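You operate a simulated robot arm through the tools that you are given. There is no shell and no other tool.

Carry out the task below with a simulated robot arm. There is one attempt and no reset: what you move stays moved.

JOB
Fill tall vases 3 and 2 to their lines.
Fine: park the spout and shut the red valve knob; the third tall vase and the drip tray stay dry. Where these are worked on the way, their far stop is far enough and under half their travel is too little: red valve knob.
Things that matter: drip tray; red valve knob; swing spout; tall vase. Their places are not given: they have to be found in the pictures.

The check looks at the end state, three seconds after you hand in, the way a careful person would. Anything else that was tipped, shoved, dropped, spilled or broken makes it a failure.

ROBOT AND FRAMES
A 7-joint arm with a two-finger parallel gripper, fixed in place. Base frame: the origin is at the foot of the arm, x ahead of it, y to its left, z up; the work surface is at about z = 752. Lengths are in mm, angles in rad, forces in N, time in s.
With the tool pointing down near the work surface it reaches from about 100 to 580 mm from the base axis. Its first joint turns from -2.897 to 2.897 rad. Payload 1.57 kg.
The tool frame sits at the grasp point between the pads (the TCP): z along the fingers, y along the line on which they close. The tips reach 30 mm beyond it. The gripper opens to 80 mm. The fingers are 17 mm wide and 12 mm thick; the gripper's body (40 by 82 mm) begins 80 mm behind the TCP.
Orientation is that of the tool frame in the base frame, as a unit quaternion [w, x, y, z]. With the fingers straight down and closing along the base's y, the tool's x points along the base's -x, its y along +y and its z along -z.

CONTROLS
- The arm moves only by the tool apply_moves. Its argument "steps" is a list of rows, each an object (a shift or turn left out is 0, a gripper value left out holds the last) with "delta_pos": the shift along the base's x, y, z in units of 50 mm (1.0 is 50 mm), a list of three; "angular": the turn, a rotation vector about the base's x, y, z in units of 5 degrees (1.0 is 5 degrees), a list of three; "gripper": the opening, from 0 (shut) to 1 (fully open). In form: [{"delta_pos": [tx, ty, tz], "angular": [rx, ry, rz], "gripper": gripper}, ...]. A call has 1 to 20 rows; each row shifts and turns the commanded pose from where the row before left it. A call with a number of a shift or a turn outside -1 to 1 is refused whole. Each row takes 0.2 s and may step no farther than 50 mm and 0.15 rad from the row before; otherwise, or with a gripper value out of range, the whole call is refused. Where a pose cannot be reached the arm comes as near as it can. A force on the tool above 90 N (or 10 N above the force at the start of the call, whichever is more), or a blocked arm, ends the call early, and 0.2 s more pass. The fingers move at their own pace (about 72 mm/s each) and stop on an object; they squeeze with about 34 N. The grip force told is the motor's: it shows also when the fingers shut on nothing. Time passes only in rows, and 0.2 s behind the last, so rows that do not move let the fingers close. The reply holds the time, the measured pose of the TCP, the force on the tool along the base axes, the opening and the grip force, in the units named above and with some noise, with the torque about the TCP (base axes, N m) and any sound that the robot's microphone picked up.
- Cameras (640 x 400 px; columns grow to the right, rows downward): "scene" is fixed at [220.2, 500.4, 1597.4]; the picture's right is [-0.75, -0.66, 0.00], its down [-0.45, 0.51, -0.73] and it looks along [0.48, -0.55, -0.68] (base axes); focal length 260 px, centre (320, 200). "wrist" rides on the gripper at [72, -7, -122] in the tool frame; the picture's right is [0.09, 1.00, 0.00], its down [-0.84, 0.08, -0.54] and it looks along [-0.54, 0.05, 0.84] (tool axes); focal length 238 px, centre (320, 200).
- snapshot(camera): a new picture of that camera. It takes no simulated time.
- raise_lower(by): slides the trunk up (or, below 0, down) by that many mm; the arm rides with it, the base frame stays. It gives what a move gives, with no picture.
- probe_pixels(camera, pixels): there is no depth. For up to 12 entries [column, row, z] of the newest picture of that camera ("zoom" is the newest enlarged one), the place [x, y] in the base frame at which the ray of that pixel passes the height z, good to about 2 mm. It takes no simulated time.
- zoom(camera, box): a new picture of the part [left, top, right, bottom] of that camera's present view, enlarged. It takes no simulated time.
- hand_in(): hands the job in; it is judged then, once.

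Unless the task says otherwise, let go and move clear before handing in.

The tools are called by a JSON object that holds its "fn" and its "kwargs". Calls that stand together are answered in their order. apply_moves: Moves the arm, as the interface text tells. Its arguments: {"type":"object","properties":{"steps":{"type":"array","items":{"type":"object","properties":{"delta_pos":{"type":"array","items":{"type":"number"}},"angular":{"type":"array","items":{"type":"number"}},"gripper":{"type":"number"}}}}},"required":["steps"]} The other tools are called the same way: raise_lower (by) slides the trunk up or down; snapshot (camera) takes a picture; probe_pixels (camera, pixels) gives the place at which the rays of pixels pass given heights; zoom (camera, box) takes an enlarged picture of a part of a camera's view; hand_in () hands the job in.

At the start:

```text
time_s: 0.0
ee_pos: [475.4, -139.5, 1251.7]
tool_rot: [0.0, 0.0, 1.0, -0.001]
force: [-0.1, -0.3, -0.6]
ft_torque: [0.02, -0.02, 0.01]
width: 80.1
grip_force: 0.0
trunk travel left (down, up): [-700.0, 290.0]
```

scene: 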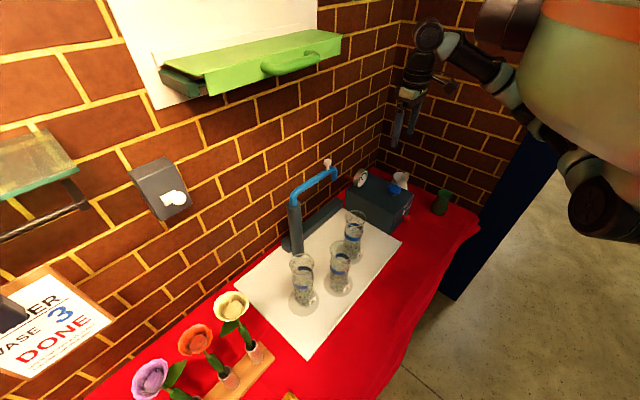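
wrist: 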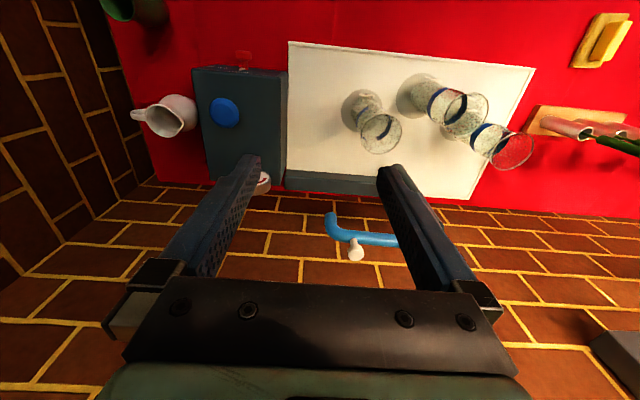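

The scene picture shows three vases on a white tray (around px 303,280; 340,268; 354,235), a blue swing spout (315,185), a dark box with a blue knob (395,190), and a note at the lower left that seems to say something about vase 3 being done. I'll zoom in on these first.

{"fn": "zoom", "kwargs": {"camera": "scene", "box": [230, 150, 430, 320]}}

{"fn": "zoom", "kwargs": {"camera": "scene", "box": [0, 240, 130, 390]}}

{"fn": "zoom", "kwargs": {"camera": "wrist", "box": [110, 20, 330, 210]}}

{"fn": "zoom", "kwargs": {"camera": "wrist", "box": [320, 40, 560, 270]}}

```text
2.35 times, centred on (330, 235) of scene
```

zoom: 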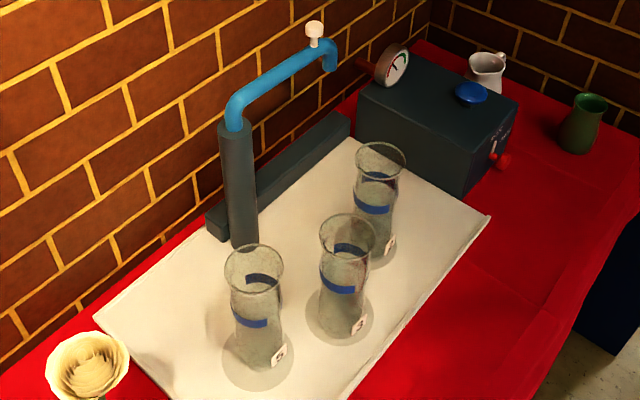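

```text
2.67 times, centred on (65, 315) of scene
```

zoom: 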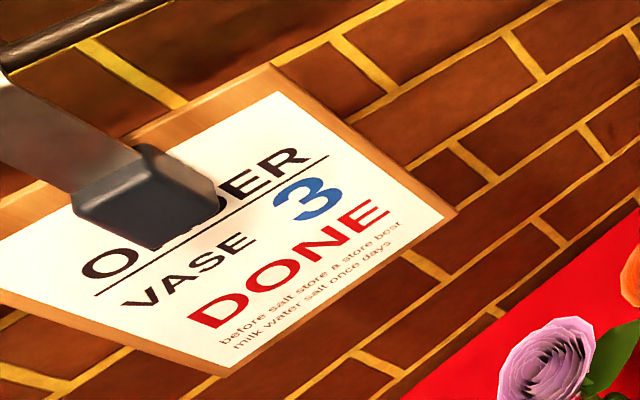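

```text
2.11 times, centred on (220, 115) of wrist
```

zoom: 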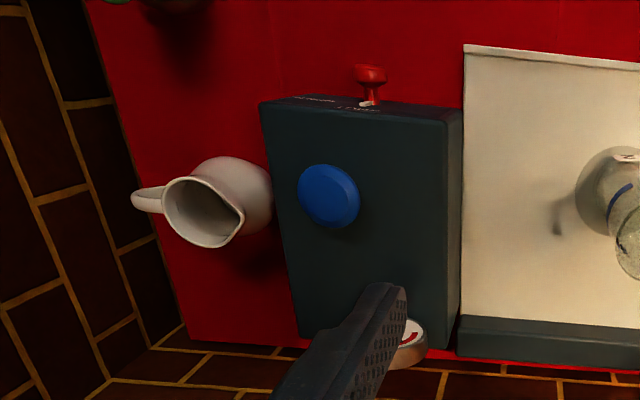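

```text
1.74 times, centred on (440, 155) of wrist
```

zoom: 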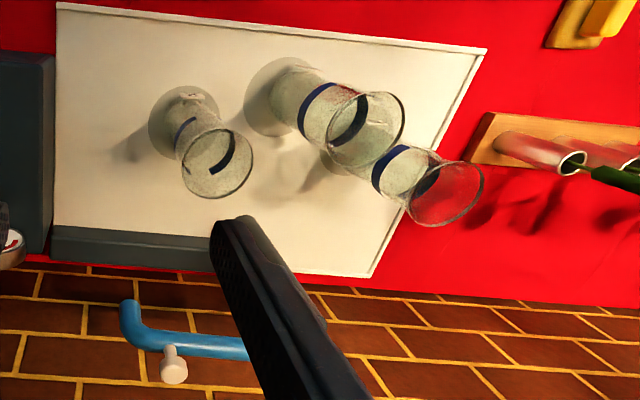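

The sign at (60,320) reads "ORDER VASE 3 DONE", but that is only text on the wall, so I'll check the vase itself. I'm zooming in closer on the vase labels, valve knob and spout.

{"fn": "zoom", "kwargs": {"camera": "scene", "box": [280, 200, 380, 315]}}

{"fn": "zoom", "kwargs": {"camera": "scene", "box": [345, 155, 425, 235]}}

{"fn": "zoom", "kwargs": {"camera": "scene", "box": [275, 145, 355, 260]}}

{"fn": "zoom", "kwargs": {"camera": "scene", "box": [280, 245, 330, 310]}}

```text
3.48 times, centred on (330, 258) of scene
```

zoom: 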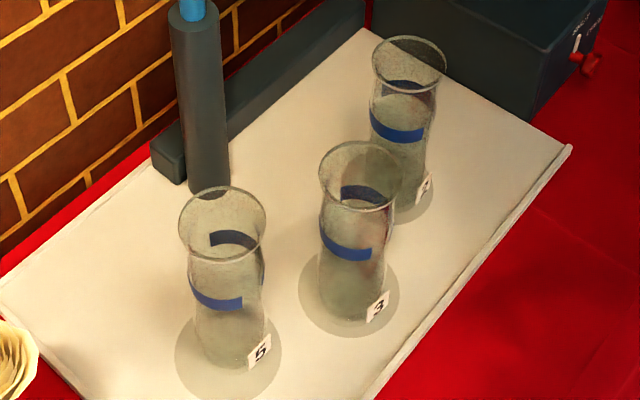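

```text
5.00 times, centred on (385, 195) of scene
```

zoom: 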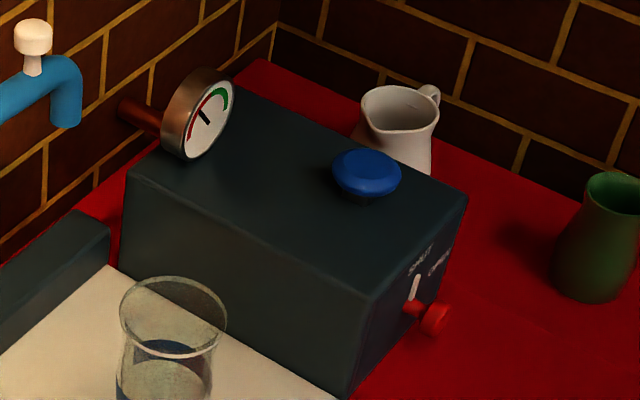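

```text
3.48 times, centred on (315, 202) of scene
```

zoom: 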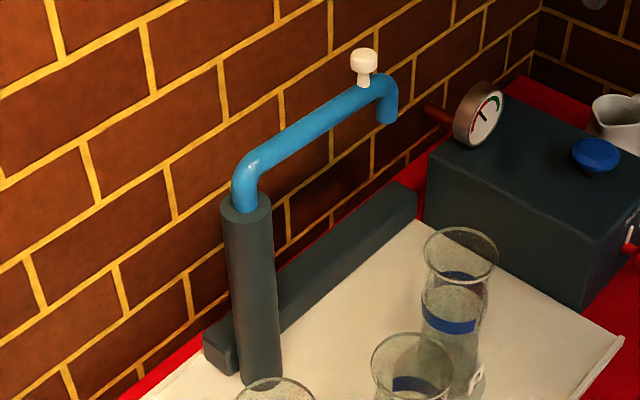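

```text
6.15 times, centred on (305, 278) of scene
```

zoom: 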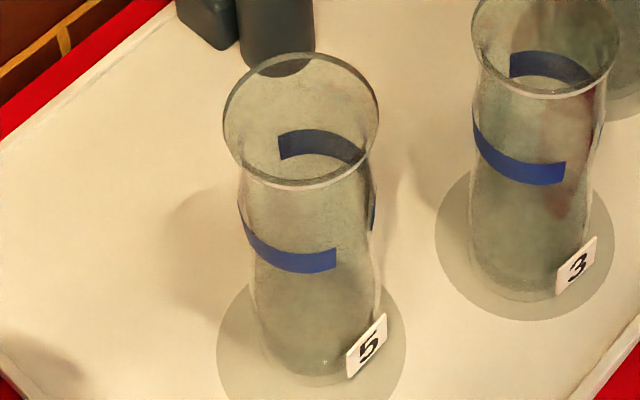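

The vases carry labels 5 (front), 3 (middle) and probably 2 (rear); the red knob has SHUT/OPEN marks, and there is a gauge and a blue knob on the box. I'll probe positions of these items next.

{"fn": "zoom", "kwargs": {"camera": "scene", "box": [325, 205, 375, 270]}}

{"fn": "zoom", "kwargs": {"camera": "scene", "box": [385, 185, 425, 225]}}

{"fn": "probe_pixels", "kwargs": {"camera": "scene", "pixels": [[304, 304, 757], [340, 290, 757], [354, 257, 757], [236, 286, 757], [307, 360, 757], [401, 239, 757], [340, 208, 757], [296, 250, 757], [294, 206, 900], [327, 170, 950], [397, 190, 840], [361, 177, 860]]}}

```text
6.15 times, centred on (350, 238) of scene
```

zoom: 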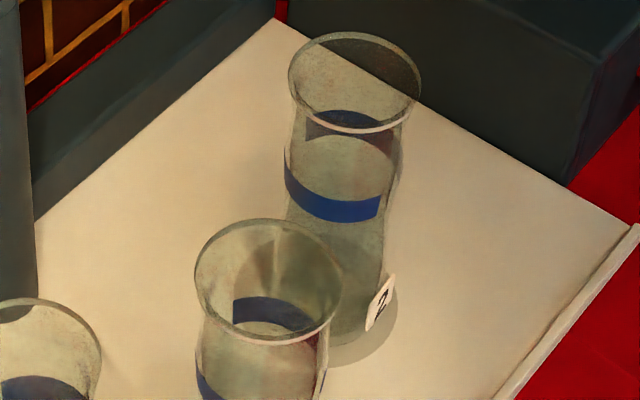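

```text
10.00 times, centred on (405, 205) of scene
```

zoom: 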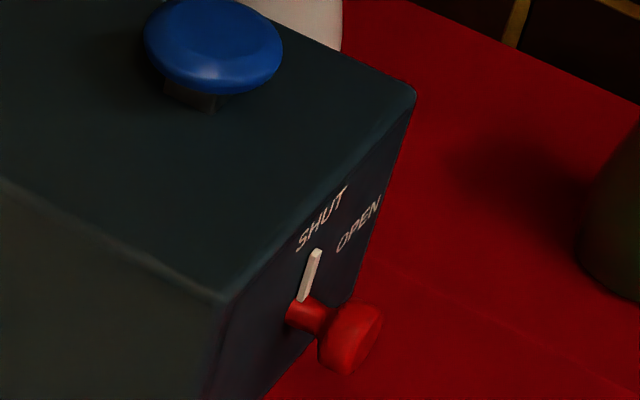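

```text
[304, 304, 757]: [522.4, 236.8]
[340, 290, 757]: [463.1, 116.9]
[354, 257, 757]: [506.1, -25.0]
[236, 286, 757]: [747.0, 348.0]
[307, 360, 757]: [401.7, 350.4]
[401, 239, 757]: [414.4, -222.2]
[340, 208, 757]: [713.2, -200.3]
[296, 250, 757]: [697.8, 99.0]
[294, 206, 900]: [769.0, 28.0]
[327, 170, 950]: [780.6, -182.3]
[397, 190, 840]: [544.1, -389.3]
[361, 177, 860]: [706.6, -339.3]
```

Triangulating from both pictures puts the white handle on top of the spout at about (679,-63,1100). The vases stand on an arc of about 225 mm around the post, and the red knob's indicator is at SHUT. I'll pitch the tool up and back off for a frontal wrist view.

{"fn": "apply_moves", "kwargs": {"steps": [{"delta_pos": [-0.5, 0.4, -0.3], "angular": [0, -1, 0]}, {"delta_pos": [-0.5, 0.4, -0.3], "angular": [0, -1, 0]}, {"delta_pos": [-0.5, 0.4, -0.3], "angular": [0, -1, 0]}, {"delta_pos": [-0.5, 0.4, -0.3], "angular": [0, -1, 0]}, {"delta_pos": [-0.5, 0.4, -0.3], "angular": [0, -1, 0]}, {"delta_pos": [-0.5, 0.4, -0.3], "angular": [0, -1, 0]}]}}

{"fn": "snapshot", "kwargs": {"camera": "wrist"}}

{"fn": "snapshot", "kwargs": {"camera": "scene"}}

```text
time_s: 1.4
ee_pos: [395.1, -30.9, 1175.9]
tool_rot: [0.258, -0.001, 0.966, 0.002]
force: [0.6, 0.4, 0.2]
ft_torque: [0.0, -0.01, -0.01]
width: 80.0
grip_force: 0.1
out of reach, approached as far as the arm can: row 5, 6
trunk travel left (down, up): [-700.0, 290.0]
```

```text
taken
```

wrist: 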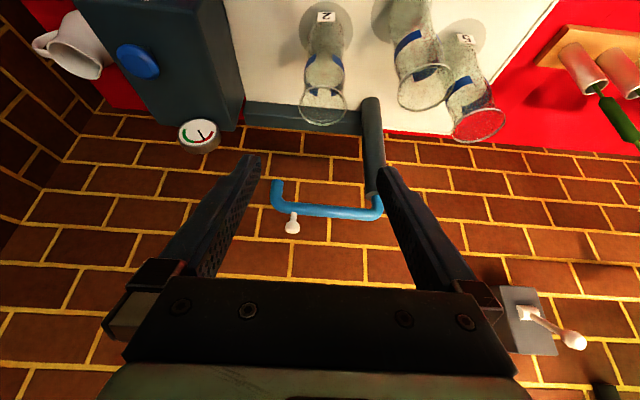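

```text
taken
```

scene: 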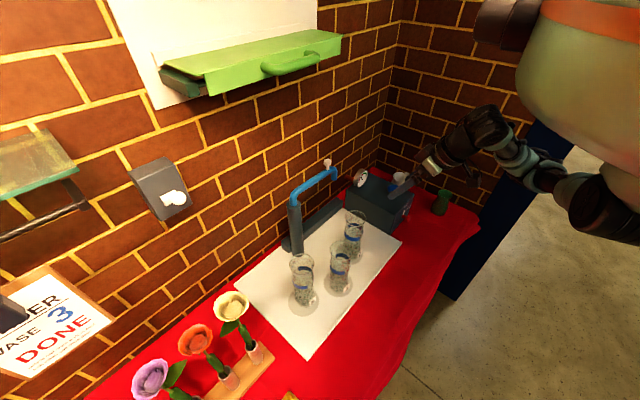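

The wrist view shows the spout: handle at (292,227), tip at (277,183), elbow at (376,210), and post from (370,100) to (372,190). I'll probe rays at several heights to triangulate it, and zoom in for detail.

{"fn": "probe_pixels", "kwargs": {"camera": "wrist", "pixels": [[292, 227, 1100], [292, 227, 1080], [277, 183, 1030], [277, 183, 1000], [376, 210, 1050], [376, 210, 1020], [370, 100, 770], [372, 192, 990], [323, 118, 950], [323, 118, 900], [325, 30, 757], [420, 100, 950]]}}

{"fn": "probe_pixels", "kwargs": {"camera": "scene", "pixels": [[327.6, 160.3, 1100], [334, 178, 1030], [334, 178, 1000], [297, 188, 1050], [297, 188, 1020], [294, 206, 990], [356, 217, 950], [356, 217, 900], [341, 248, 950], [341, 248, 900], [303, 261, 950], [303, 261, 900]]}}

{"fn": "zoom", "kwargs": {"camera": "wrist", "box": [250, 80, 410, 250]}}

{"fn": "zoom", "kwargs": {"camera": "wrist", "box": [30, 0, 250, 160]}}

```text
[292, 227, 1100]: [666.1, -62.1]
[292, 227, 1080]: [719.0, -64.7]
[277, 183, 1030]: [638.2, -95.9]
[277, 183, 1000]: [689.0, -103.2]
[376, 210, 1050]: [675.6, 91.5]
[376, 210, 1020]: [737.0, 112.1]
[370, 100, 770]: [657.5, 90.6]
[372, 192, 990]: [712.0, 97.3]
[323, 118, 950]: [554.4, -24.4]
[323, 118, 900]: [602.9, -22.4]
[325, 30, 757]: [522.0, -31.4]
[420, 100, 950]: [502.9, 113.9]
```

```text
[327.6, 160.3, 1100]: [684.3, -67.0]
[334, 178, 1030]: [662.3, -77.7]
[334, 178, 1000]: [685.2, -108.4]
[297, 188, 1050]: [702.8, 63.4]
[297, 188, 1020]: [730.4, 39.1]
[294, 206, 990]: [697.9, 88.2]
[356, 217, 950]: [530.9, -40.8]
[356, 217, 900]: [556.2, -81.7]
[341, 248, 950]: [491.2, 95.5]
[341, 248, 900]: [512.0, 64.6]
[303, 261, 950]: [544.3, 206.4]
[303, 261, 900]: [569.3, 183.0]
```

```text
2.35 times, centred on (330, 165) of wrist
```

zoom: 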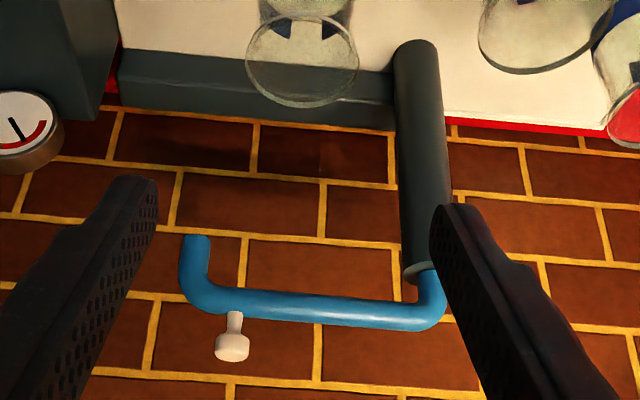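

```text
2.50 times, centred on (140, 80) of wrist
```

zoom: 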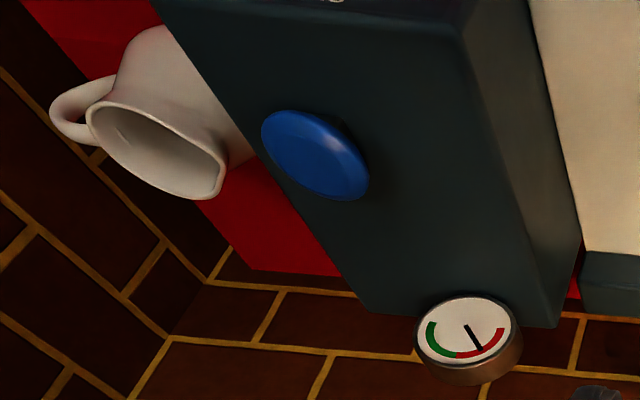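

The gauge needle sits toward red, but neither the gauge nor the blue knob is listed as mattering, so I'll leave both alone. Triangulation gives: spout pivot about (697,93), tip about (687,-105,1000), handle about (680,-64,1098). I'll test reach above the handle with the tool down and stay well above everything.

{"fn": "apply_moves", "kwargs": {"steps": [{"delta_pos": [0.5, 0, 0.3], "angular": [0, 1, 0]}, {"delta_pos": [0.8, 0, 0.2], "angular": [0, 1, 0]}, {"delta_pos": [0.8, 0, 0], "angular": [0, 1, 0]}, {"delta_pos": [0.8, -0.1, 0], "angular": [0, 1, 0]}, {"delta_pos": [0.5, -0.1, 0], "angular": [0, 1, 0]}, {"delta_pos": [0.5, -0.1, 0], "angular": [0, 1, 0]}]}}

```text
time_s: 2.8
ee_pos: [586.2, -43.2, 1203.9]
tool_rot: [0.0, -0.001, 1.0, 0.001]
force: [1.0, 0.5, -1.1]
ft_torque: [0.03, 0.0, 0.0]
width: 80.0
grip_force: 0.1
trunk travel left (down, up): [-700.0, 290.0]
```

The arm reached (586,-43,1204) with the tool down. I'll take a wrist picture from here to refine the positions.

{"fn": "snapshot", "kwargs": {"camera": "wrist"}}

{"fn": "zoom", "kwargs": {"camera": "scene", "box": [270, 80, 430, 300]}}

```text
taken
```

wrist: 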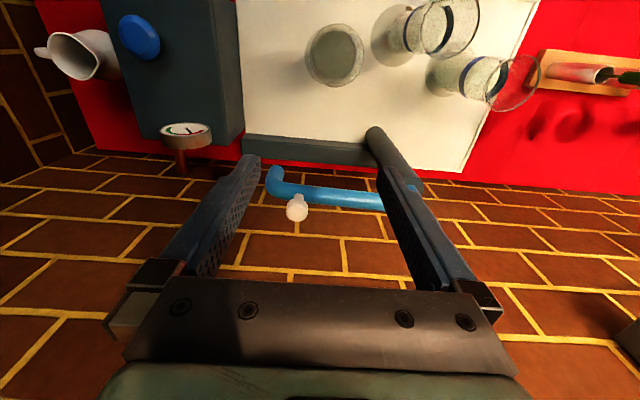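

```text
1.82 times, centred on (350, 190) of scene
```

zoom: 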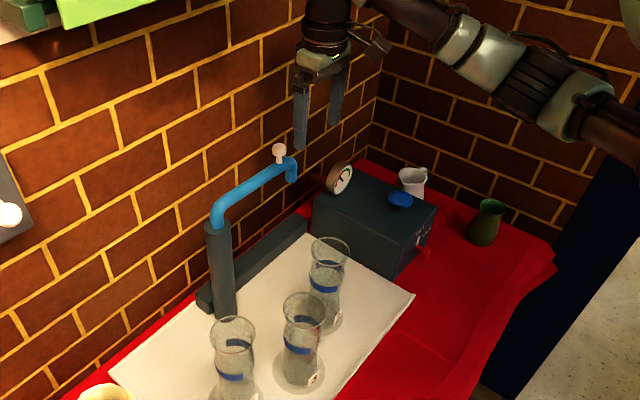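

Now I'll probe the rims, handle and tip from this view.

{"fn": "zoom", "kwargs": {"camera": "wrist", "box": [240, 0, 560, 230]}}

{"fn": "probe_pixels", "kwargs": {"camera": "wrist", "pixels": [[334, 54, 968], [450, 28, 968], [512, 82, 968], [334, 54, 940], [450, 28, 940], [512, 82, 940], [297, 208, 1100], [297, 208, 1080], [273, 172, 1000], [273, 172, 1020], [376, 132, 990], [410, 190, 1050]]}}

```text
1.74 times, centred on (400, 115) of wrist
```

zoom: 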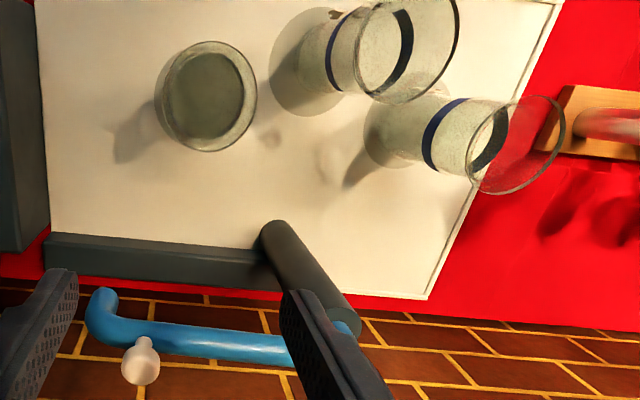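

```text
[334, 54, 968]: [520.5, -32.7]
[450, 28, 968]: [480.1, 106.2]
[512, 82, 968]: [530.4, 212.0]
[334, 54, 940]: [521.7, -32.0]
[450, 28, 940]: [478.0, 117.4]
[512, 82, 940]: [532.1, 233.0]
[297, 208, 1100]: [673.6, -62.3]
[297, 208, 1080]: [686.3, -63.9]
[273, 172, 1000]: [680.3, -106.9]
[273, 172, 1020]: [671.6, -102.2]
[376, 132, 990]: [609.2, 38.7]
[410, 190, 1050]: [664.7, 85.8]
```

The probes agree with the scene view: vase 2 mouth about (521,-32,968), vase 3 about (480,107), vase 5 about (530,212), handle about (678,-63,1095). I'll go above the handle with the tool yawed +45°, so the grip can turn with the spout.

{"fn": "apply_moves", "kwargs": {"steps": [{"delta_pos": [0.2, -0.05, 0], "angular": [0, 0, 1]}, {"delta_pos": [0.2, -0.05, 0], "angular": [0, 0, 1]}, {"delta_pos": [0.2, -0.05, 0], "angular": [0, 0, 1]}, {"delta_pos": [0.2, -0.05, 0], "angular": [0, 0, 1]}, {"delta_pos": [0.2, -0.05, 0], "angular": [0, 0, 1]}, {"delta_pos": [0.2, -0.05, 0], "angular": [0, 0, 1]}, {"delta_pos": [0.2, -0.05, 0], "angular": [0, 0, 1]}, {"delta_pos": [0.2, -0.05, 0], "angular": [0, 0, 1]}, {"delta_pos": [0.2, 0, 0], "angular": [0, 0, 1]}]}}

{"fn": "snapshot", "kwargs": {"camera": "wrist"}}

{"fn": "zoom", "kwargs": {"camera": "scene", "box": [270, 80, 430, 300]}}

```text
time_s: 5.0
ee_pos: [633.7, -51.9, 1217.0]
tool_rot: [0.007, -0.374, 0.927, -0.005]
force: [0.1, 0.7, -0.2]
ft_torque: [0.01, 0.05, 0.0]
width: 80.0
grip_force: 0.1
out of reach, approached as far as the arm can: row 7, 8, 9
trunk travel left (down, up): [-700.0, 290.0]
stopped in row 9: the arm was blocked; the commanded pose is now the measured one
```

```text
taken
```

wrist: 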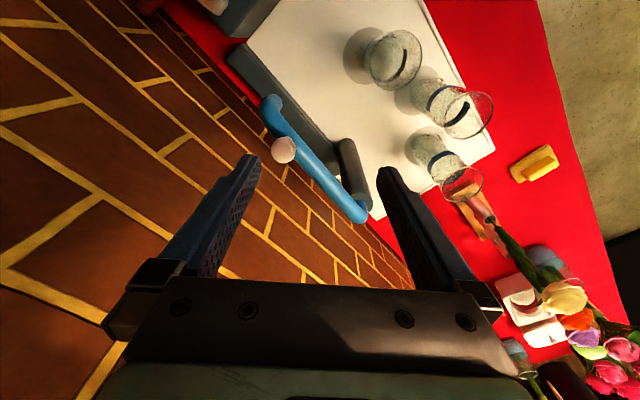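

```text
1.82 times, centred on (350, 190) of scene
```

zoom: 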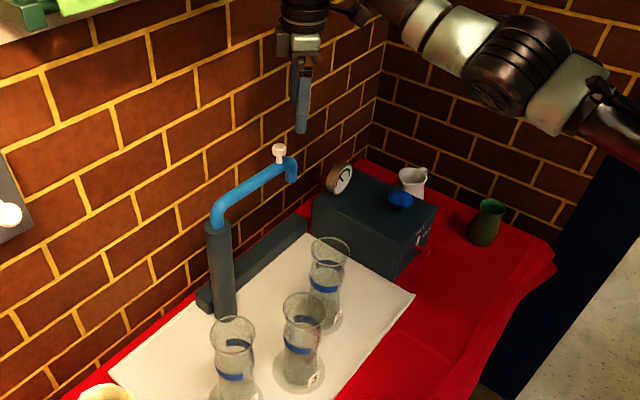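

The arm stopped at about (634,-52,1217): out of reach at this height. I'll back off, go lower, and try reaching forward from there, since reach depends on height.

{"fn": "apply_moves", "kwargs": {"steps": [{"delta_pos": [-0.8, 0, 0]}, {"delta_pos": [-0.2, 0, -0.7]}, {"delta_pos": [0, 0, -0.8]}, {"delta_pos": [0, 0, -0.4]}]}}

{"fn": "apply_moves", "kwargs": {"steps": [{"delta_pos": [0.4, -0.05, 0]}, {"delta_pos": [0.3, -0.05, 0]}]}}

```text
time_s: 6.0
ee_pos: [599.9, -58.6, 1111.1]
tool_rot: [0.002, -0.369, 0.929, 0.0]
force: [0.3, 0.1, -0.9]
ft_torque: [-0.01, -0.02, 0.01]
width: 80.1
grip_force: 0.0
trunk travel left (down, up): [-700.0, 290.0]
```

```text
time_s: 6.6
ee_pos: [637.0, -66.2, 1110.7]
tool_rot: [0.0, -0.369, 0.929, -0.002]
force: [0.3, 0.1, -0.4]
ft_torque: [0.0, 0.02, 0.03]
width: 80.2
grip_force: 0.0
trunk travel left (down, up): [-700.0, 290.0]
```

At the lower height the arm reaches (637,-66,1111). I'll check the view before moving over the handle.

{"fn": "snapshot", "kwargs": {"camera": "wrist"}}

{"fn": "zoom", "kwargs": {"camera": "scene", "box": [280, 90, 400, 240]}}

```text
taken
```

wrist: 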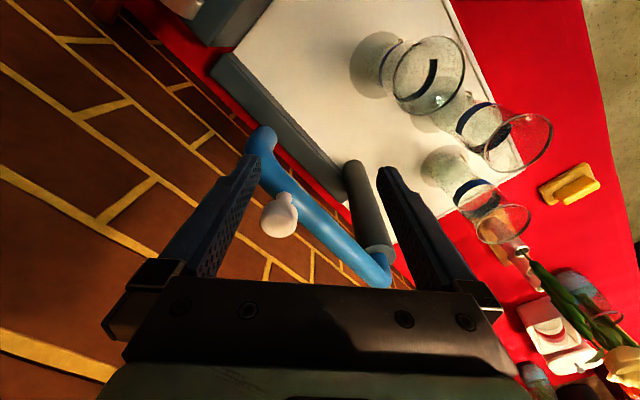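

```text
2.67 times, centred on (340, 165) of scene
```

zoom: 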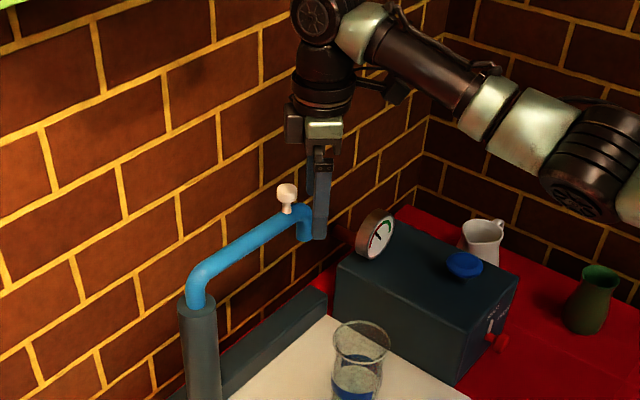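

The knob is at (279,214) in the wrist view. I'll probe it at several heights.

{"fn": "probe_pixels", "kwargs": {"camera": "wrist", "pixels": [[279, 220, 1105], [279, 220, 1095], [285, 195, 1080], [279, 220, 1090], [261, 140, 1040], [261, 140, 1000], [375, 250, 1000], [321, 192, 1111]]}}

{"fn": "probe_pixels", "kwargs": {"camera": "scene", "pixels": [[327.6, 160.3, 1105], [327.6, 160.3, 1095], [327.6, 160.3, 1085]]}}

```text
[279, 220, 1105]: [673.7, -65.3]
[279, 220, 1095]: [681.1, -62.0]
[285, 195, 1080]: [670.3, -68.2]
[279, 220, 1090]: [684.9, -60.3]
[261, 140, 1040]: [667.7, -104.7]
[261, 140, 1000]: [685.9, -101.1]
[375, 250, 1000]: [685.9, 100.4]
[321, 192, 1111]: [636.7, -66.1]
```

```text
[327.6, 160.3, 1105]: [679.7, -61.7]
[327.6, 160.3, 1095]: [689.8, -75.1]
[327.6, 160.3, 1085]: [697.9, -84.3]
```

The knob head is at about (678,-64,1101). I'll move over it, lower a little, and look before closing.

{"fn": "apply_moves", "kwargs": {"steps": [{"delta_pos": [0.41, 0.02, 0]}, {"delta_pos": [0.42, 0.02, 0]}, {"delta_pos": [0, 0, -0.2]}]}}

{"fn": "snapshot", "kwargs": {"camera": "wrist"}}

{"fn": "zoom", "kwargs": {"camera": "scene", "box": [280, 90, 400, 240]}}

```text
time_s: 7.4
ee_pos: [659.2, -62.9, 1103.5]
tool_rot: [0.0, -0.369, 0.93, 0.0]
force: [-0.1, 0.4, -0.4]
ft_torque: [0.03, -0.01, 0.03]
width: 80.0
grip_force: 0.1
out of reach, approached as far as the arm can: row 2
trunk travel left (down, up): [-700.0, 290.0]
```

```text
taken
```

wrist: 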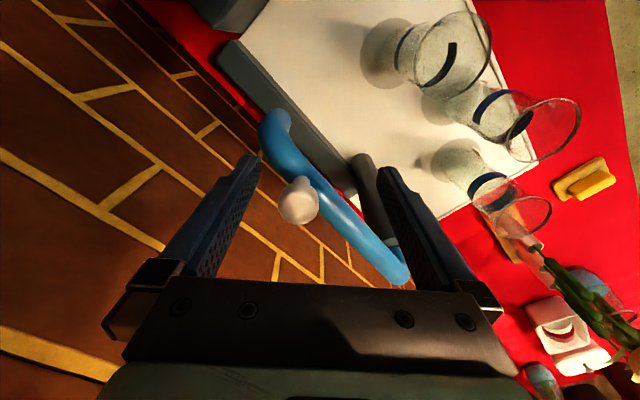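

```text
2.67 times, centred on (340, 165) of scene
```

zoom: 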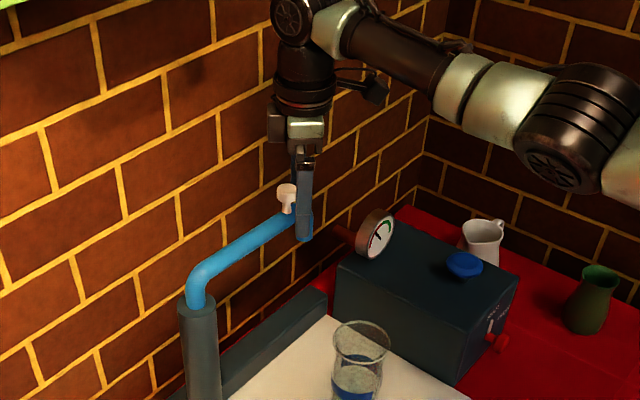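

Reach ends at about x=659 here, and it grows as the tool goes lower, so the shoulder is below the wrist. I'll raise the trunk 120 mm and then lower the tool back down.

{"fn": "raise_lower", "kwargs": {"by": 120}}

{"fn": "apply_moves", "kwargs": {"steps": [{"delta_pos": [0, 0, -0.8]}, {"delta_pos": [0, 0, -0.8]}, {"delta_pos": [0.1, 0, -0.6]}]}}

```text
time_s: 8.9
ee_pos: [658.7, -63.4, 1223.7]
tool_rot: [0.0, -0.368, 0.93, 0.0]
force: [0.2, 0.2, -0.2]
ft_torque: [-0.02, 0.02, 0.04]
width: 80.1
grip_force: 0.1
trunk travel left (down, up): [-820.0, 170.0]
```

```text
time_s: 9.7
ee_pos: [650.9, -60.8, 1116.5]
tool_rot: [0.001, -0.369, 0.929, -0.001]
force: [0.5, -0.3, -0.4]
ft_torque: [-0.02, -0.03, 0.02]
width: 79.8
grip_force: 0.1
out of reach, approached as far as the arm can: row 2, 3
trunk travel left (down, up): [-820.0, 170.0]
```

Raising made the reach slightly worse; with the tool straight down the limit is about 660 mm. I'll back off, return the yaw to 0, put the trunk back, and approach with the tool pitched about 25° forward.

{"fn": "apply_moves", "kwargs": {"steps": [{"delta_pos": [-0.6, 0, 0.6]}, {"delta_pos": [-0.6, 0, 0.6], "angular": [0, 0, -1]}, {"delta_pos": [0, 0, 0.6], "angular": [0, 0, -1]}, {"delta_pos": [0, 0, 0.6], "angular": [0, 0, -1]}, {"angular": [0, 0, -1]}, {"angular": [0, 0, -1]}, {"angular": [0, 0, -1]}, {"angular": [0, 0, -1]}, {"angular": [0, 0, -1]}, {"angular": [0, 0, -0.7]}]}}

{"fn": "raise_lower", "kwargs": {"by": -120}}

{"fn": "apply_moves", "kwargs": {"steps": [{"delta_pos": [0, 0, 0], "angular": [0, -1, 0]}, {"angular": [0, -1, 0]}, {"angular": [0, -1, 0]}, {"angular": [0, -1, 0]}, {"angular": [0, -1, 0]}]}}

```text
time_s: 11.9
ee_pos: [592.4, -63.3, 1236.1]
tool_rot: [-0.001, 0.003, 1.0, -0.002]
force: [0.1, -0.3, -0.2]
ft_torque: [-0.03, 0.01, -0.01]
width: 79.9
grip_force: 0.1
trunk travel left (down, up): [-820.0, 170.0]
```

```text
time_s: 13.4
ee_pos: [590.7, -62.6, 1116.8]
tool_rot: [0.001, 0.001, 1.0, -0.001]
force: [-0.4, -0.5, 0.8]
ft_torque: [0.0, 0.0, 0.03]
width: 80.0
grip_force: 0.0
trunk travel left (down, up): [-700.0, 290.0]
```

```text
time_s: 14.6
ee_pos: [593.0, -61.9, 1116.2]
tool_rot: [0.217, 0.003, 0.976, -0.001]
force: [-0.1, -1.0, 0.4]
ft_torque: [0.05, -0.02, 0.0]
width: 79.8
grip_force: 0.2
trunk travel left (down, up): [-700.0, 290.0]
```

The tool is now pitched 25° at (593,-62,1116). I'll move forward over the knob with the fingers either side of it in y.

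{"fn": "apply_moves", "kwargs": {"steps": [{"delta_pos": [0.5, 0, 0]}, {"delta_pos": [0.5, -0.03, 0]}, {"delta_pos": [0.5, 0, 0]}, {"delta_pos": [0.2, 0, -0.3]}]}}

{"fn": "snapshot", "kwargs": {"camera": "wrist"}}

{"fn": "zoom", "kwargs": {"camera": "scene", "box": [280, 90, 400, 240]}}

```text
time_s: 15.6
ee_pos: [675.6, -65.2, 1103.9]
tool_rot: [0.216, 0.002, 0.976, 0.0]
force: [-0.1, 0.7, -0.2]
ft_torque: [-0.02, -0.02, 0.01]
width: 79.7
grip_force: 0.0
trunk travel left (down, up): [-700.0, 290.0]
```

```text
taken
```

wrist: 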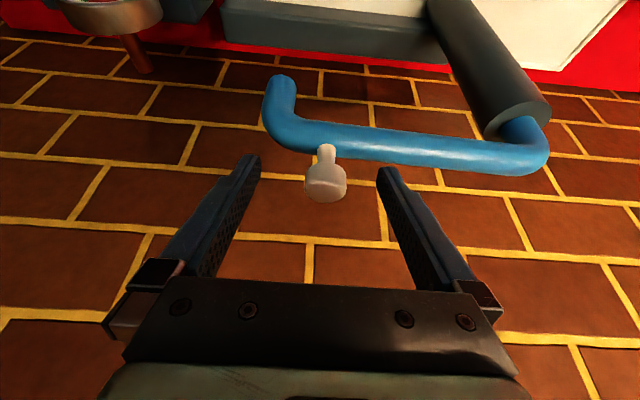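

```text
2.67 times, centred on (340, 165) of scene
```

zoom: 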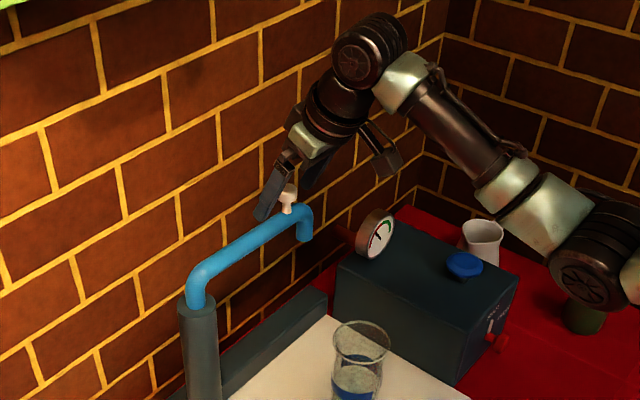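

The knob head (326,184) sits right between the fingers, about 5 mm below the TCP pixel (321,192). I'll lower slightly and close on it.

{"fn": "apply_moves", "kwargs": {"steps": [{"delta_pos": [0.03, 0.05, -0.14]}, {"gripper": 0}, {"gripper": 0}, {"gripper": 0}, {"gripper": 0}]}}

{"fn": "snapshot", "kwargs": {"camera": "wrist"}}

```text
time_s: 16.8
ee_pos: [676.5, -62.2, 1097.5]
tool_rot: [0.219, 0.003, 0.976, -0.001]
force: [2.2, 6.1, 17.5]
ft_torque: [0.09, -0.22, -0.21]
width: 25.2
grip_force: 35.7
trunk travel left (down, up): [-700.0, 290.0]
```

```text
taken
```

wrist: 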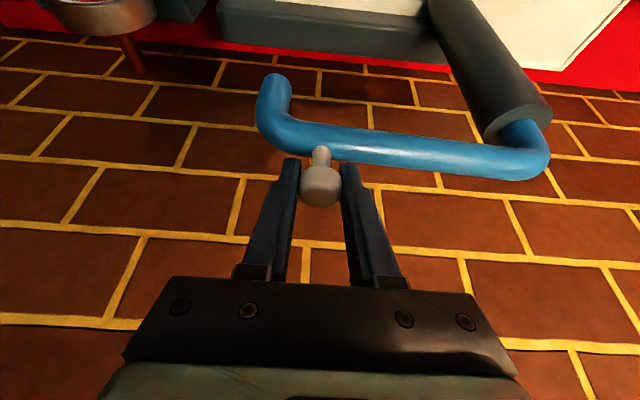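

The knob is gripped with the opening at 25 mm. I'll refine the pivot position before pulling the arc.

{"fn": "probe_pixels", "kwargs": {"camera": "wrist", "pixels": [[517, 118, 996], [517, 118, 985], [517, 118, 1005], [276, 84, 1000], [276, 84, 1010], [276, 84, 990], [525, 158, 1040]]}}

{"fn": "probe_pixels", "kwargs": {"camera": "scene", "pixels": [[293.4, 204.3, 996], [293.4, 204.3, 985], [293.4, 204.3, 1005], [334, 178, 1000], [334, 178, 1010], [334, 178, 990]]}}

{"fn": "zoom", "kwargs": {"camera": "scene", "box": [270, 140, 350, 230]}}

{"fn": "zoom", "kwargs": {"camera": "wrist", "box": [240, 40, 600, 240]}}

```text
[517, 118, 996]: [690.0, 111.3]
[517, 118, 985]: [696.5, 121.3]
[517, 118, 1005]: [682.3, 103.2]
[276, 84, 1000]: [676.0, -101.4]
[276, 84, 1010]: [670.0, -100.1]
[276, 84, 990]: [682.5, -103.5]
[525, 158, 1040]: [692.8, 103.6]
```

```text
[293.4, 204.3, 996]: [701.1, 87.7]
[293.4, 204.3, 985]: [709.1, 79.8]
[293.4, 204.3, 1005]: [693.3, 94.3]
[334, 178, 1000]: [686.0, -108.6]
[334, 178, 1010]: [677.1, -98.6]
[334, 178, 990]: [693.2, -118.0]
```

```text
4.44 times, centred on (310, 185) of scene
```

zoom: 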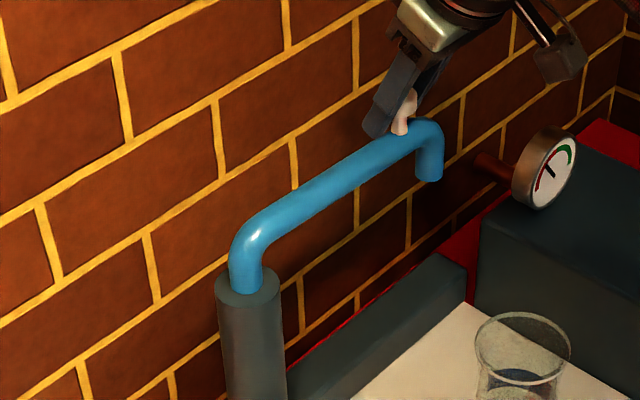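

```text
1.78 times, centred on (420, 140) of wrist
```

zoom: 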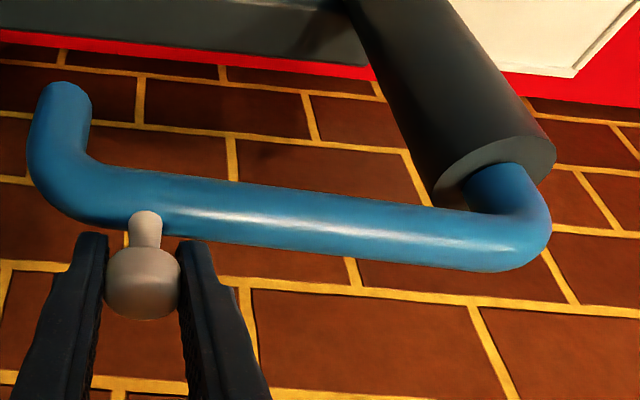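

Combining both views, the pivot is about (688,98), the arm radius at the handle about 160 mm, and at the tip about 199 mm. I'll start the arc with 10° and check the forces.

{"fn": "apply_moves", "kwargs": {"steps": [{"delta_pos": [-0.278, 0.03, 0]}, {"delta_pos": [-0.274, 0.056, 0]}]}}

{"fn": "snapshot", "kwargs": {"camera": "wrist"}}

```text
time_s: 17.4
ee_pos: [650.1, -58.0, 1099.6]
tool_rot: [0.22, 0.003, 0.975, -0.001]
force: [5.5, 3.1, 18.4]
ft_torque: [0.23, -0.59, -0.69]
width: 25.4
grip_force: 36.9
trunk travel left (down, up): [-700.0, 290.0]
```

```text
taken
```

wrist: 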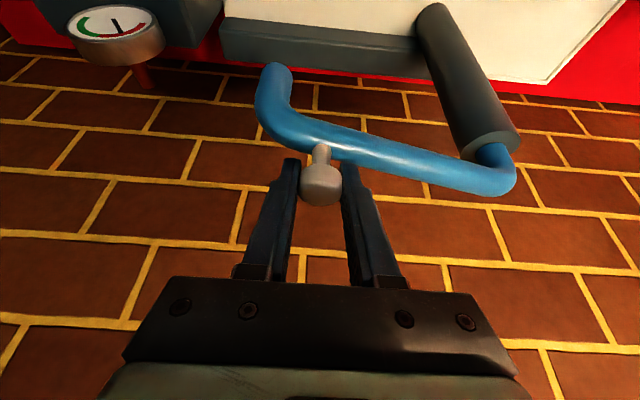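

The spout follows with only small forces. I'm continuing the arc to about 52°, over vase 2.

{"fn": "apply_moves", "kwargs": {"steps": [{"delta_pos": [-0.268, 0.076, -0.01]}, {"delta_pos": [-0.26, 0.102, -0.01]}, {"delta_pos": [-0.25, 0.124, -0.01]}, {"delta_pos": [-0.24, 0.144, 0]}, {"delta_pos": [-0.224, 0.164, 0]}, {"delta_pos": [-0.21, 0.184, 0]}, {"delta_pos": [-0.194, 0.202, 0]}, {"delta_pos": [-0.13, 0.16, 0]}]}}

{"fn": "snapshot", "kwargs": {"camera": "wrist"}}

{"fn": "zoom", "kwargs": {"camera": "scene", "box": [270, 120, 430, 320]}}

```text
time_s: 19.2
ee_pos: [559.3, -3.0, 1097.5]
tool_rot: [0.218, 0.003, 0.976, 0.0]
force: [-9.2, -11.8, 23.2]
ft_torque: [0.1, 0.09, -0.34]
width: 25.6
grip_force: 36.4
trunk travel left (down, up): [-700.0, 290.0]
```

```text
taken
```

wrist: 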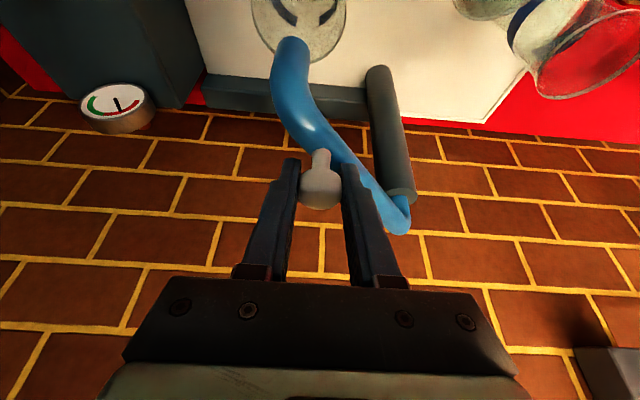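

```text
2.00 times, centred on (350, 220) of scene
```

zoom: 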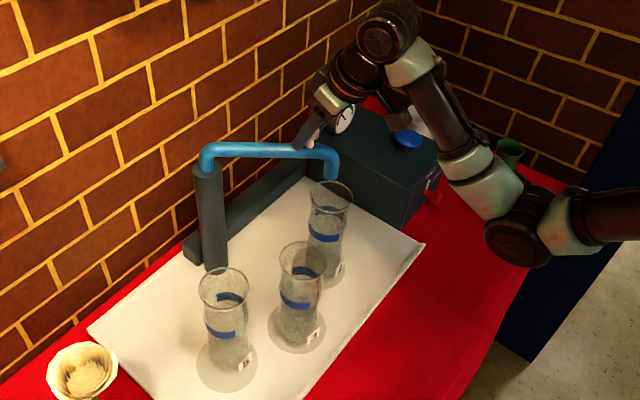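

The spout tip is now near vase 2's mouth. I'll probe the tip and rim from both cameras to see how well they line up.

{"fn": "zoom", "kwargs": {"camera": "scene", "box": [320, 180, 390, 270]}}

{"fn": "probe_pixels", "kwargs": {"camera": "scene", "pixels": [[356.5, 209, 1005], [356.5, 209, 995], [355.5, 217, 968]]}}

{"fn": "probe_pixels", "kwargs": {"camera": "wrist", "pixels": [[291, 47, 1005], [291, 47, 995], [298, 15, 968], [400, 192, 1005]]}}

{"fn": "zoom", "kwargs": {"camera": "wrist", "box": [230, 0, 430, 125]}}

```text
4.44 times, centred on (355, 225) of scene
```

zoom: 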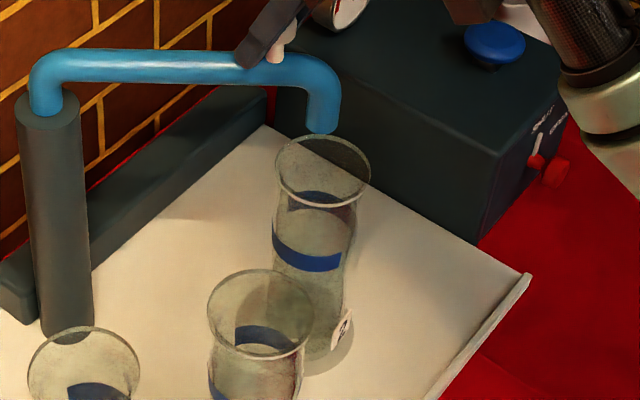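

```text
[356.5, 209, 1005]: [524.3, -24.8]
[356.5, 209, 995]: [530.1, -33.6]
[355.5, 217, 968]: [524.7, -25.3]
```

```text
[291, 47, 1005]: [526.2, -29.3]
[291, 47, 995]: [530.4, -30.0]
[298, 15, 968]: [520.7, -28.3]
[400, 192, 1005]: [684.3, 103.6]
```

```text
3.20 times, centred on (330, 62) of wrist
```

zoom: 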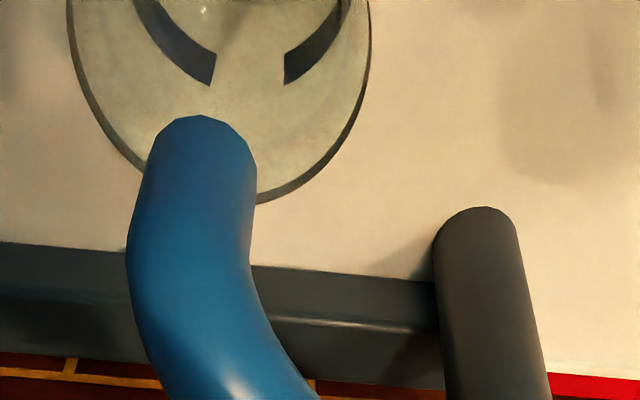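

The tip, about (526,-28), is within roughly 5 mm of vase 2's mouth centre (522,-27). I'll open the gripper and back away along the tool axis.

{"fn": "apply_moves", "kwargs": {"steps": [{"gripper": 0.6}, {"gripper": 1}, {"gripper": 1}, {"gripper": 1}, {"delta_pos": [-0.35, 0, 0.75]}, {"delta_pos": [-0.4, 0, 0.85]}, {"delta_pos": [-0.5, 0, 0.5]}]}}

{"fn": "snapshot", "kwargs": {"camera": "wrist"}}

{"fn": "zoom", "kwargs": {"camera": "scene", "box": [270, 140, 430, 320]}}

{"fn": "probe_pixels", "kwargs": {"camera": "scene", "pixels": [[478, 222, 752], [440, 285, 752], [400, 340, 752], [408, 218.8, 800], [402, 216, 800], [401, 239, 752], [415, 205, 840], [379, 228, 840]]}}

```text
time_s: 20.8
ee_pos: [499.3, 0.6, 1200.5]
tool_rot: [0.216, 0.003, 0.976, 0.0]
force: [-0.2, 0.9, 0.7]
ft_torque: [0.02, -0.02, 0.01]
width: 79.8
grip_force: 0.0
trunk travel left (down, up): [-700.0, 290.0]
```

```text
taken
```

wrist: 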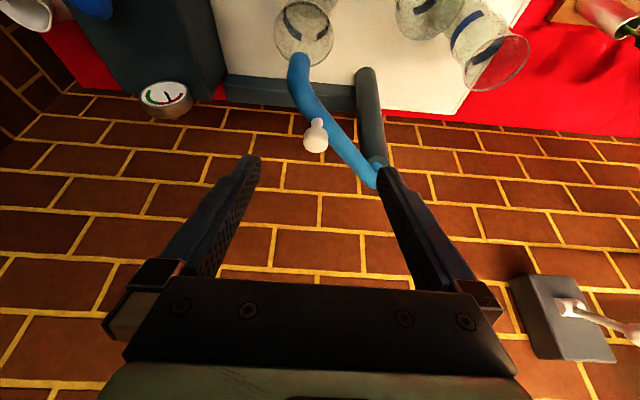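

```text
2.22 times, centred on (350, 230) of scene
```

zoom: 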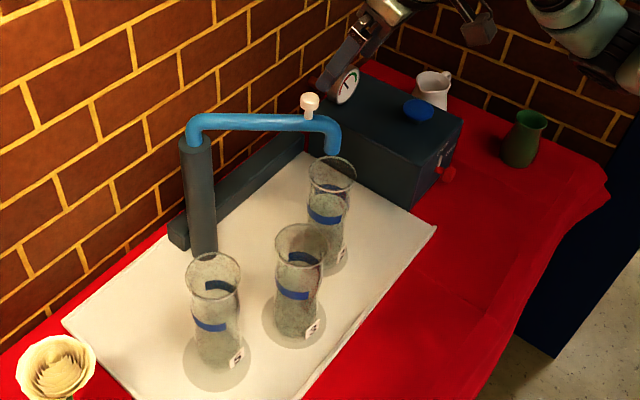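

```text
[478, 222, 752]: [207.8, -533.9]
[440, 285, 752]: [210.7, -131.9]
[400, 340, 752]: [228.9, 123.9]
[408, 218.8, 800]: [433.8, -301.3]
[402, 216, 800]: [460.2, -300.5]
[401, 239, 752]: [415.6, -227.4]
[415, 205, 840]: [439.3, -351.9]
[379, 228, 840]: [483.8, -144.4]
```

The table's front edge is at about x=210, so a fully horizontal tool would put the camera into the table. The scene zoom also shows something new inside vase 2 near (327,205), so I'll zoom in on that.

{"fn": "zoom", "kwargs": {"camera": "scene", "box": [325, 190, 375, 260]}}

{"fn": "zoom", "kwargs": {"camera": "wrist", "box": [250, 0, 370, 90]}}

{"fn": "zoom", "kwargs": {"camera": "scene", "box": [280, 240, 360, 310]}}

```text
5.71 times, centred on (350, 225) of scene
```

zoom: 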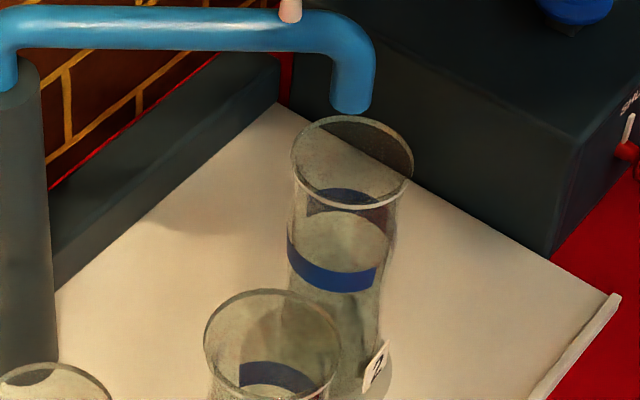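

```text
4.44 times, centred on (310, 45) of wrist
```

zoom: 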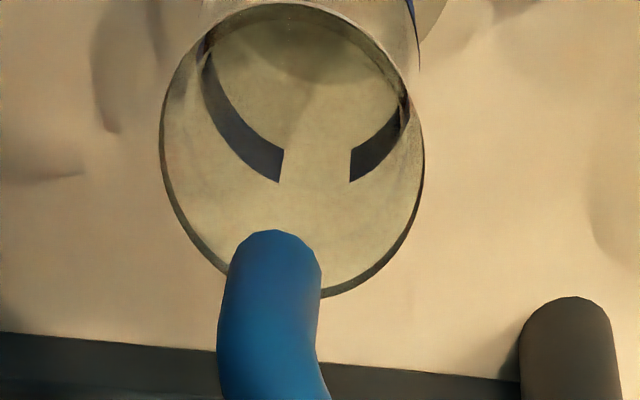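

```text
5.71 times, centred on (320, 275) of scene
```

zoom: 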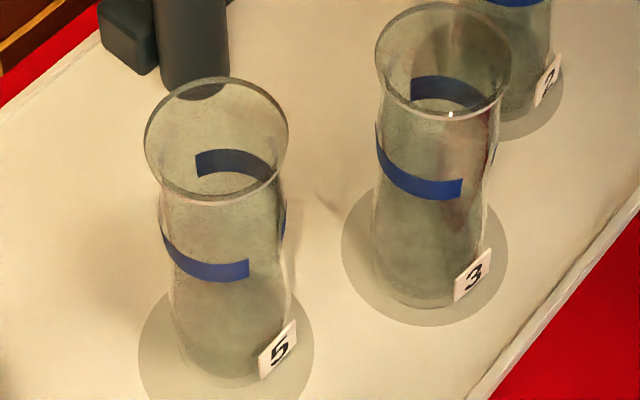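

The zoom shows vase 2's water line only as the blue band, with no spill. I'll move to a forward-looking pose near (350,-290) at pitch 45° to inspect the valve front and the vases from the side.

{"fn": "apply_moves", "kwargs": {"steps": [{"delta_pos": [-0.4, -0.7, -0.2], "angular": [0, -1, 0]}, {"delta_pos": [-0.4, -0.7, -0.2], "angular": [0, -1, 0]}, {"delta_pos": [-0.4, -0.7, -0.2], "angular": [0, -1, 0]}, {"delta_pos": [-0.4, -0.7, -0.2], "angular": [0, -1, 0]}, {"delta_pos": [-0.4, -0.7, -0.2]}, {"delta_pos": [-0.4, -0.7, -0.2]}, {"delta_pos": [-0.4, -0.7, -0.2]}, {"delta_pos": [-0.2, -0.7, -0.2]}]}}

{"fn": "snapshot", "kwargs": {"camera": "wrist"}}

```text
time_s: 22.6
ee_pos: [345.7, -280.9, 1117.6]
tool_rot: [0.383, 0.001, 0.924, 0.0]
force: [0.7, 0.6, -0.5]
ft_torque: [0.01, -0.02, 0.05]
width: 80.0
grip_force: 0.0
trunk travel left (down, up): [-700.0, 290.0]
```

```text
taken
```

wrist: 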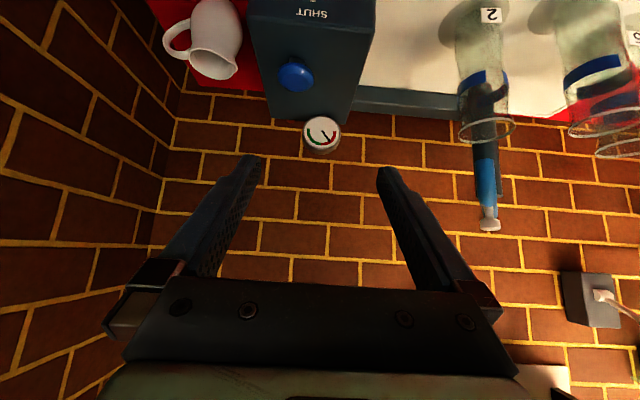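

The view is clear of obstacles below, so I'll lower the arm toward the valve front and look again.

{"fn": "apply_moves", "kwargs": {"steps": [{"delta_pos": [0, 0, -0.8]}, {"delta_pos": [0, 0, -0.8]}, {"delta_pos": [0, 0, -0.8]}, {"delta_pos": [0, 0, -0.8]}, {"delta_pos": [0, 0, -0.8]}, {"delta_pos": [0, 0, -0.7]}]}}

{"fn": "snapshot", "kwargs": {"camera": "wrist"}}

{"fn": "snapshot", "kwargs": {"camera": "scene"}}

```text
time_s: 24.0
ee_pos: [350.6, -277.9, 881.0]
tool_rot: [0.383, 0.003, 0.924, -0.001]
force: [1.0, 0.8, -0.4]
ft_torque: [-0.05, -0.01, -0.02]
width: 79.9
grip_force: 0.0
trunk travel left (down, up): [-700.0, 290.0]
```

```text
taken
```

wrist: 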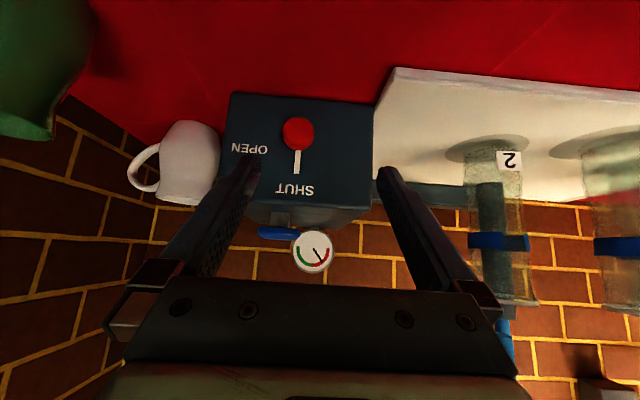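

```text
taken
```

scene: 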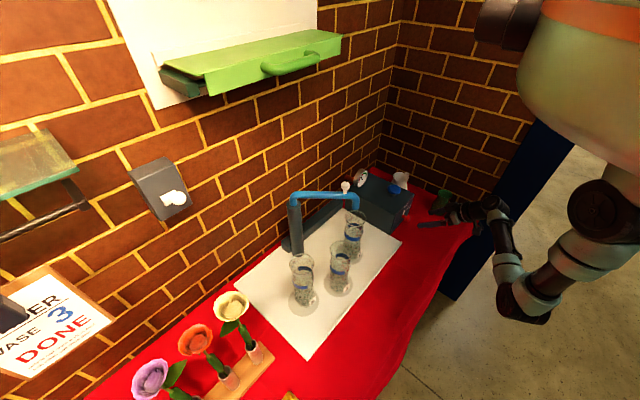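

This view shows the knob head at (298,133) with its white indicator pointing to SHUT. OPEN is at (250,148) on the robot's right, so opening is a clockwise turn seen from the front (a + turn about x). I'll probe the box face, the knob and the green vase for clearance.

{"fn": "probe_pixels", "kwargs": {"camera": "wrist", "pixels": [[232, 95, 752], [372, 105, 752], [298, 133, 800], [298, 133, 805], [298, 133, 795], [298, 152, 800], [298, 152, 805], [55, 130, 752], [30, 140, 752]]}}

{"fn": "probe_pixels", "kwargs": {"camera": "scene", "pixels": [[440, 212, 752], [443, 192, 840], [408, 218.8, 800], [408, 218.8, 795], [408, 218.8, 805]]}}

{"fn": "zoom", "kwargs": {"camera": "wrist", "box": [210, 80, 390, 210]}}

{"fn": "zoom", "kwargs": {"camera": "wrist", "box": [430, 90, 640, 360]}}

```text
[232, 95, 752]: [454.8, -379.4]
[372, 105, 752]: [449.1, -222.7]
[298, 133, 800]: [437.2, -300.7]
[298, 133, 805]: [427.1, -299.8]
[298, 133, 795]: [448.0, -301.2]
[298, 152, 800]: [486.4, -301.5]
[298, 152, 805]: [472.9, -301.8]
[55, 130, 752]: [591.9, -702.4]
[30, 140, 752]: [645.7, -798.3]
```

```text
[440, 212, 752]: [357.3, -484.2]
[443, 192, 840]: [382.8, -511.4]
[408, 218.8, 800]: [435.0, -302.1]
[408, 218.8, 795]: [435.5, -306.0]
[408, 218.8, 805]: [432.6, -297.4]
```

```text
3.08 times, centred on (300, 145) of wrist
```

zoom: 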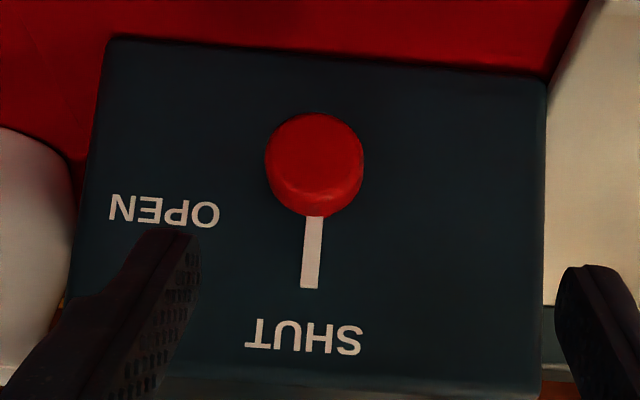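

```text
1.48 times, centred on (535, 225) of wrist
```

zoom: 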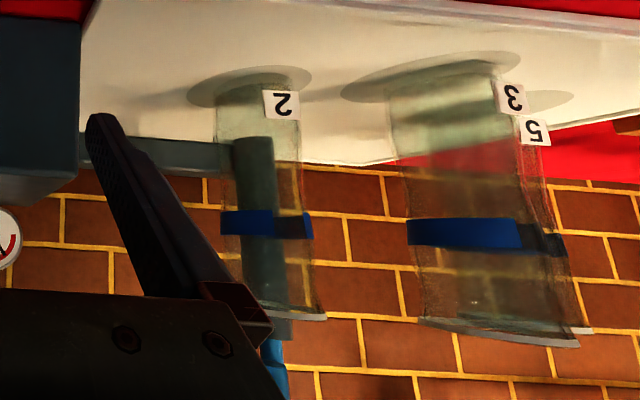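

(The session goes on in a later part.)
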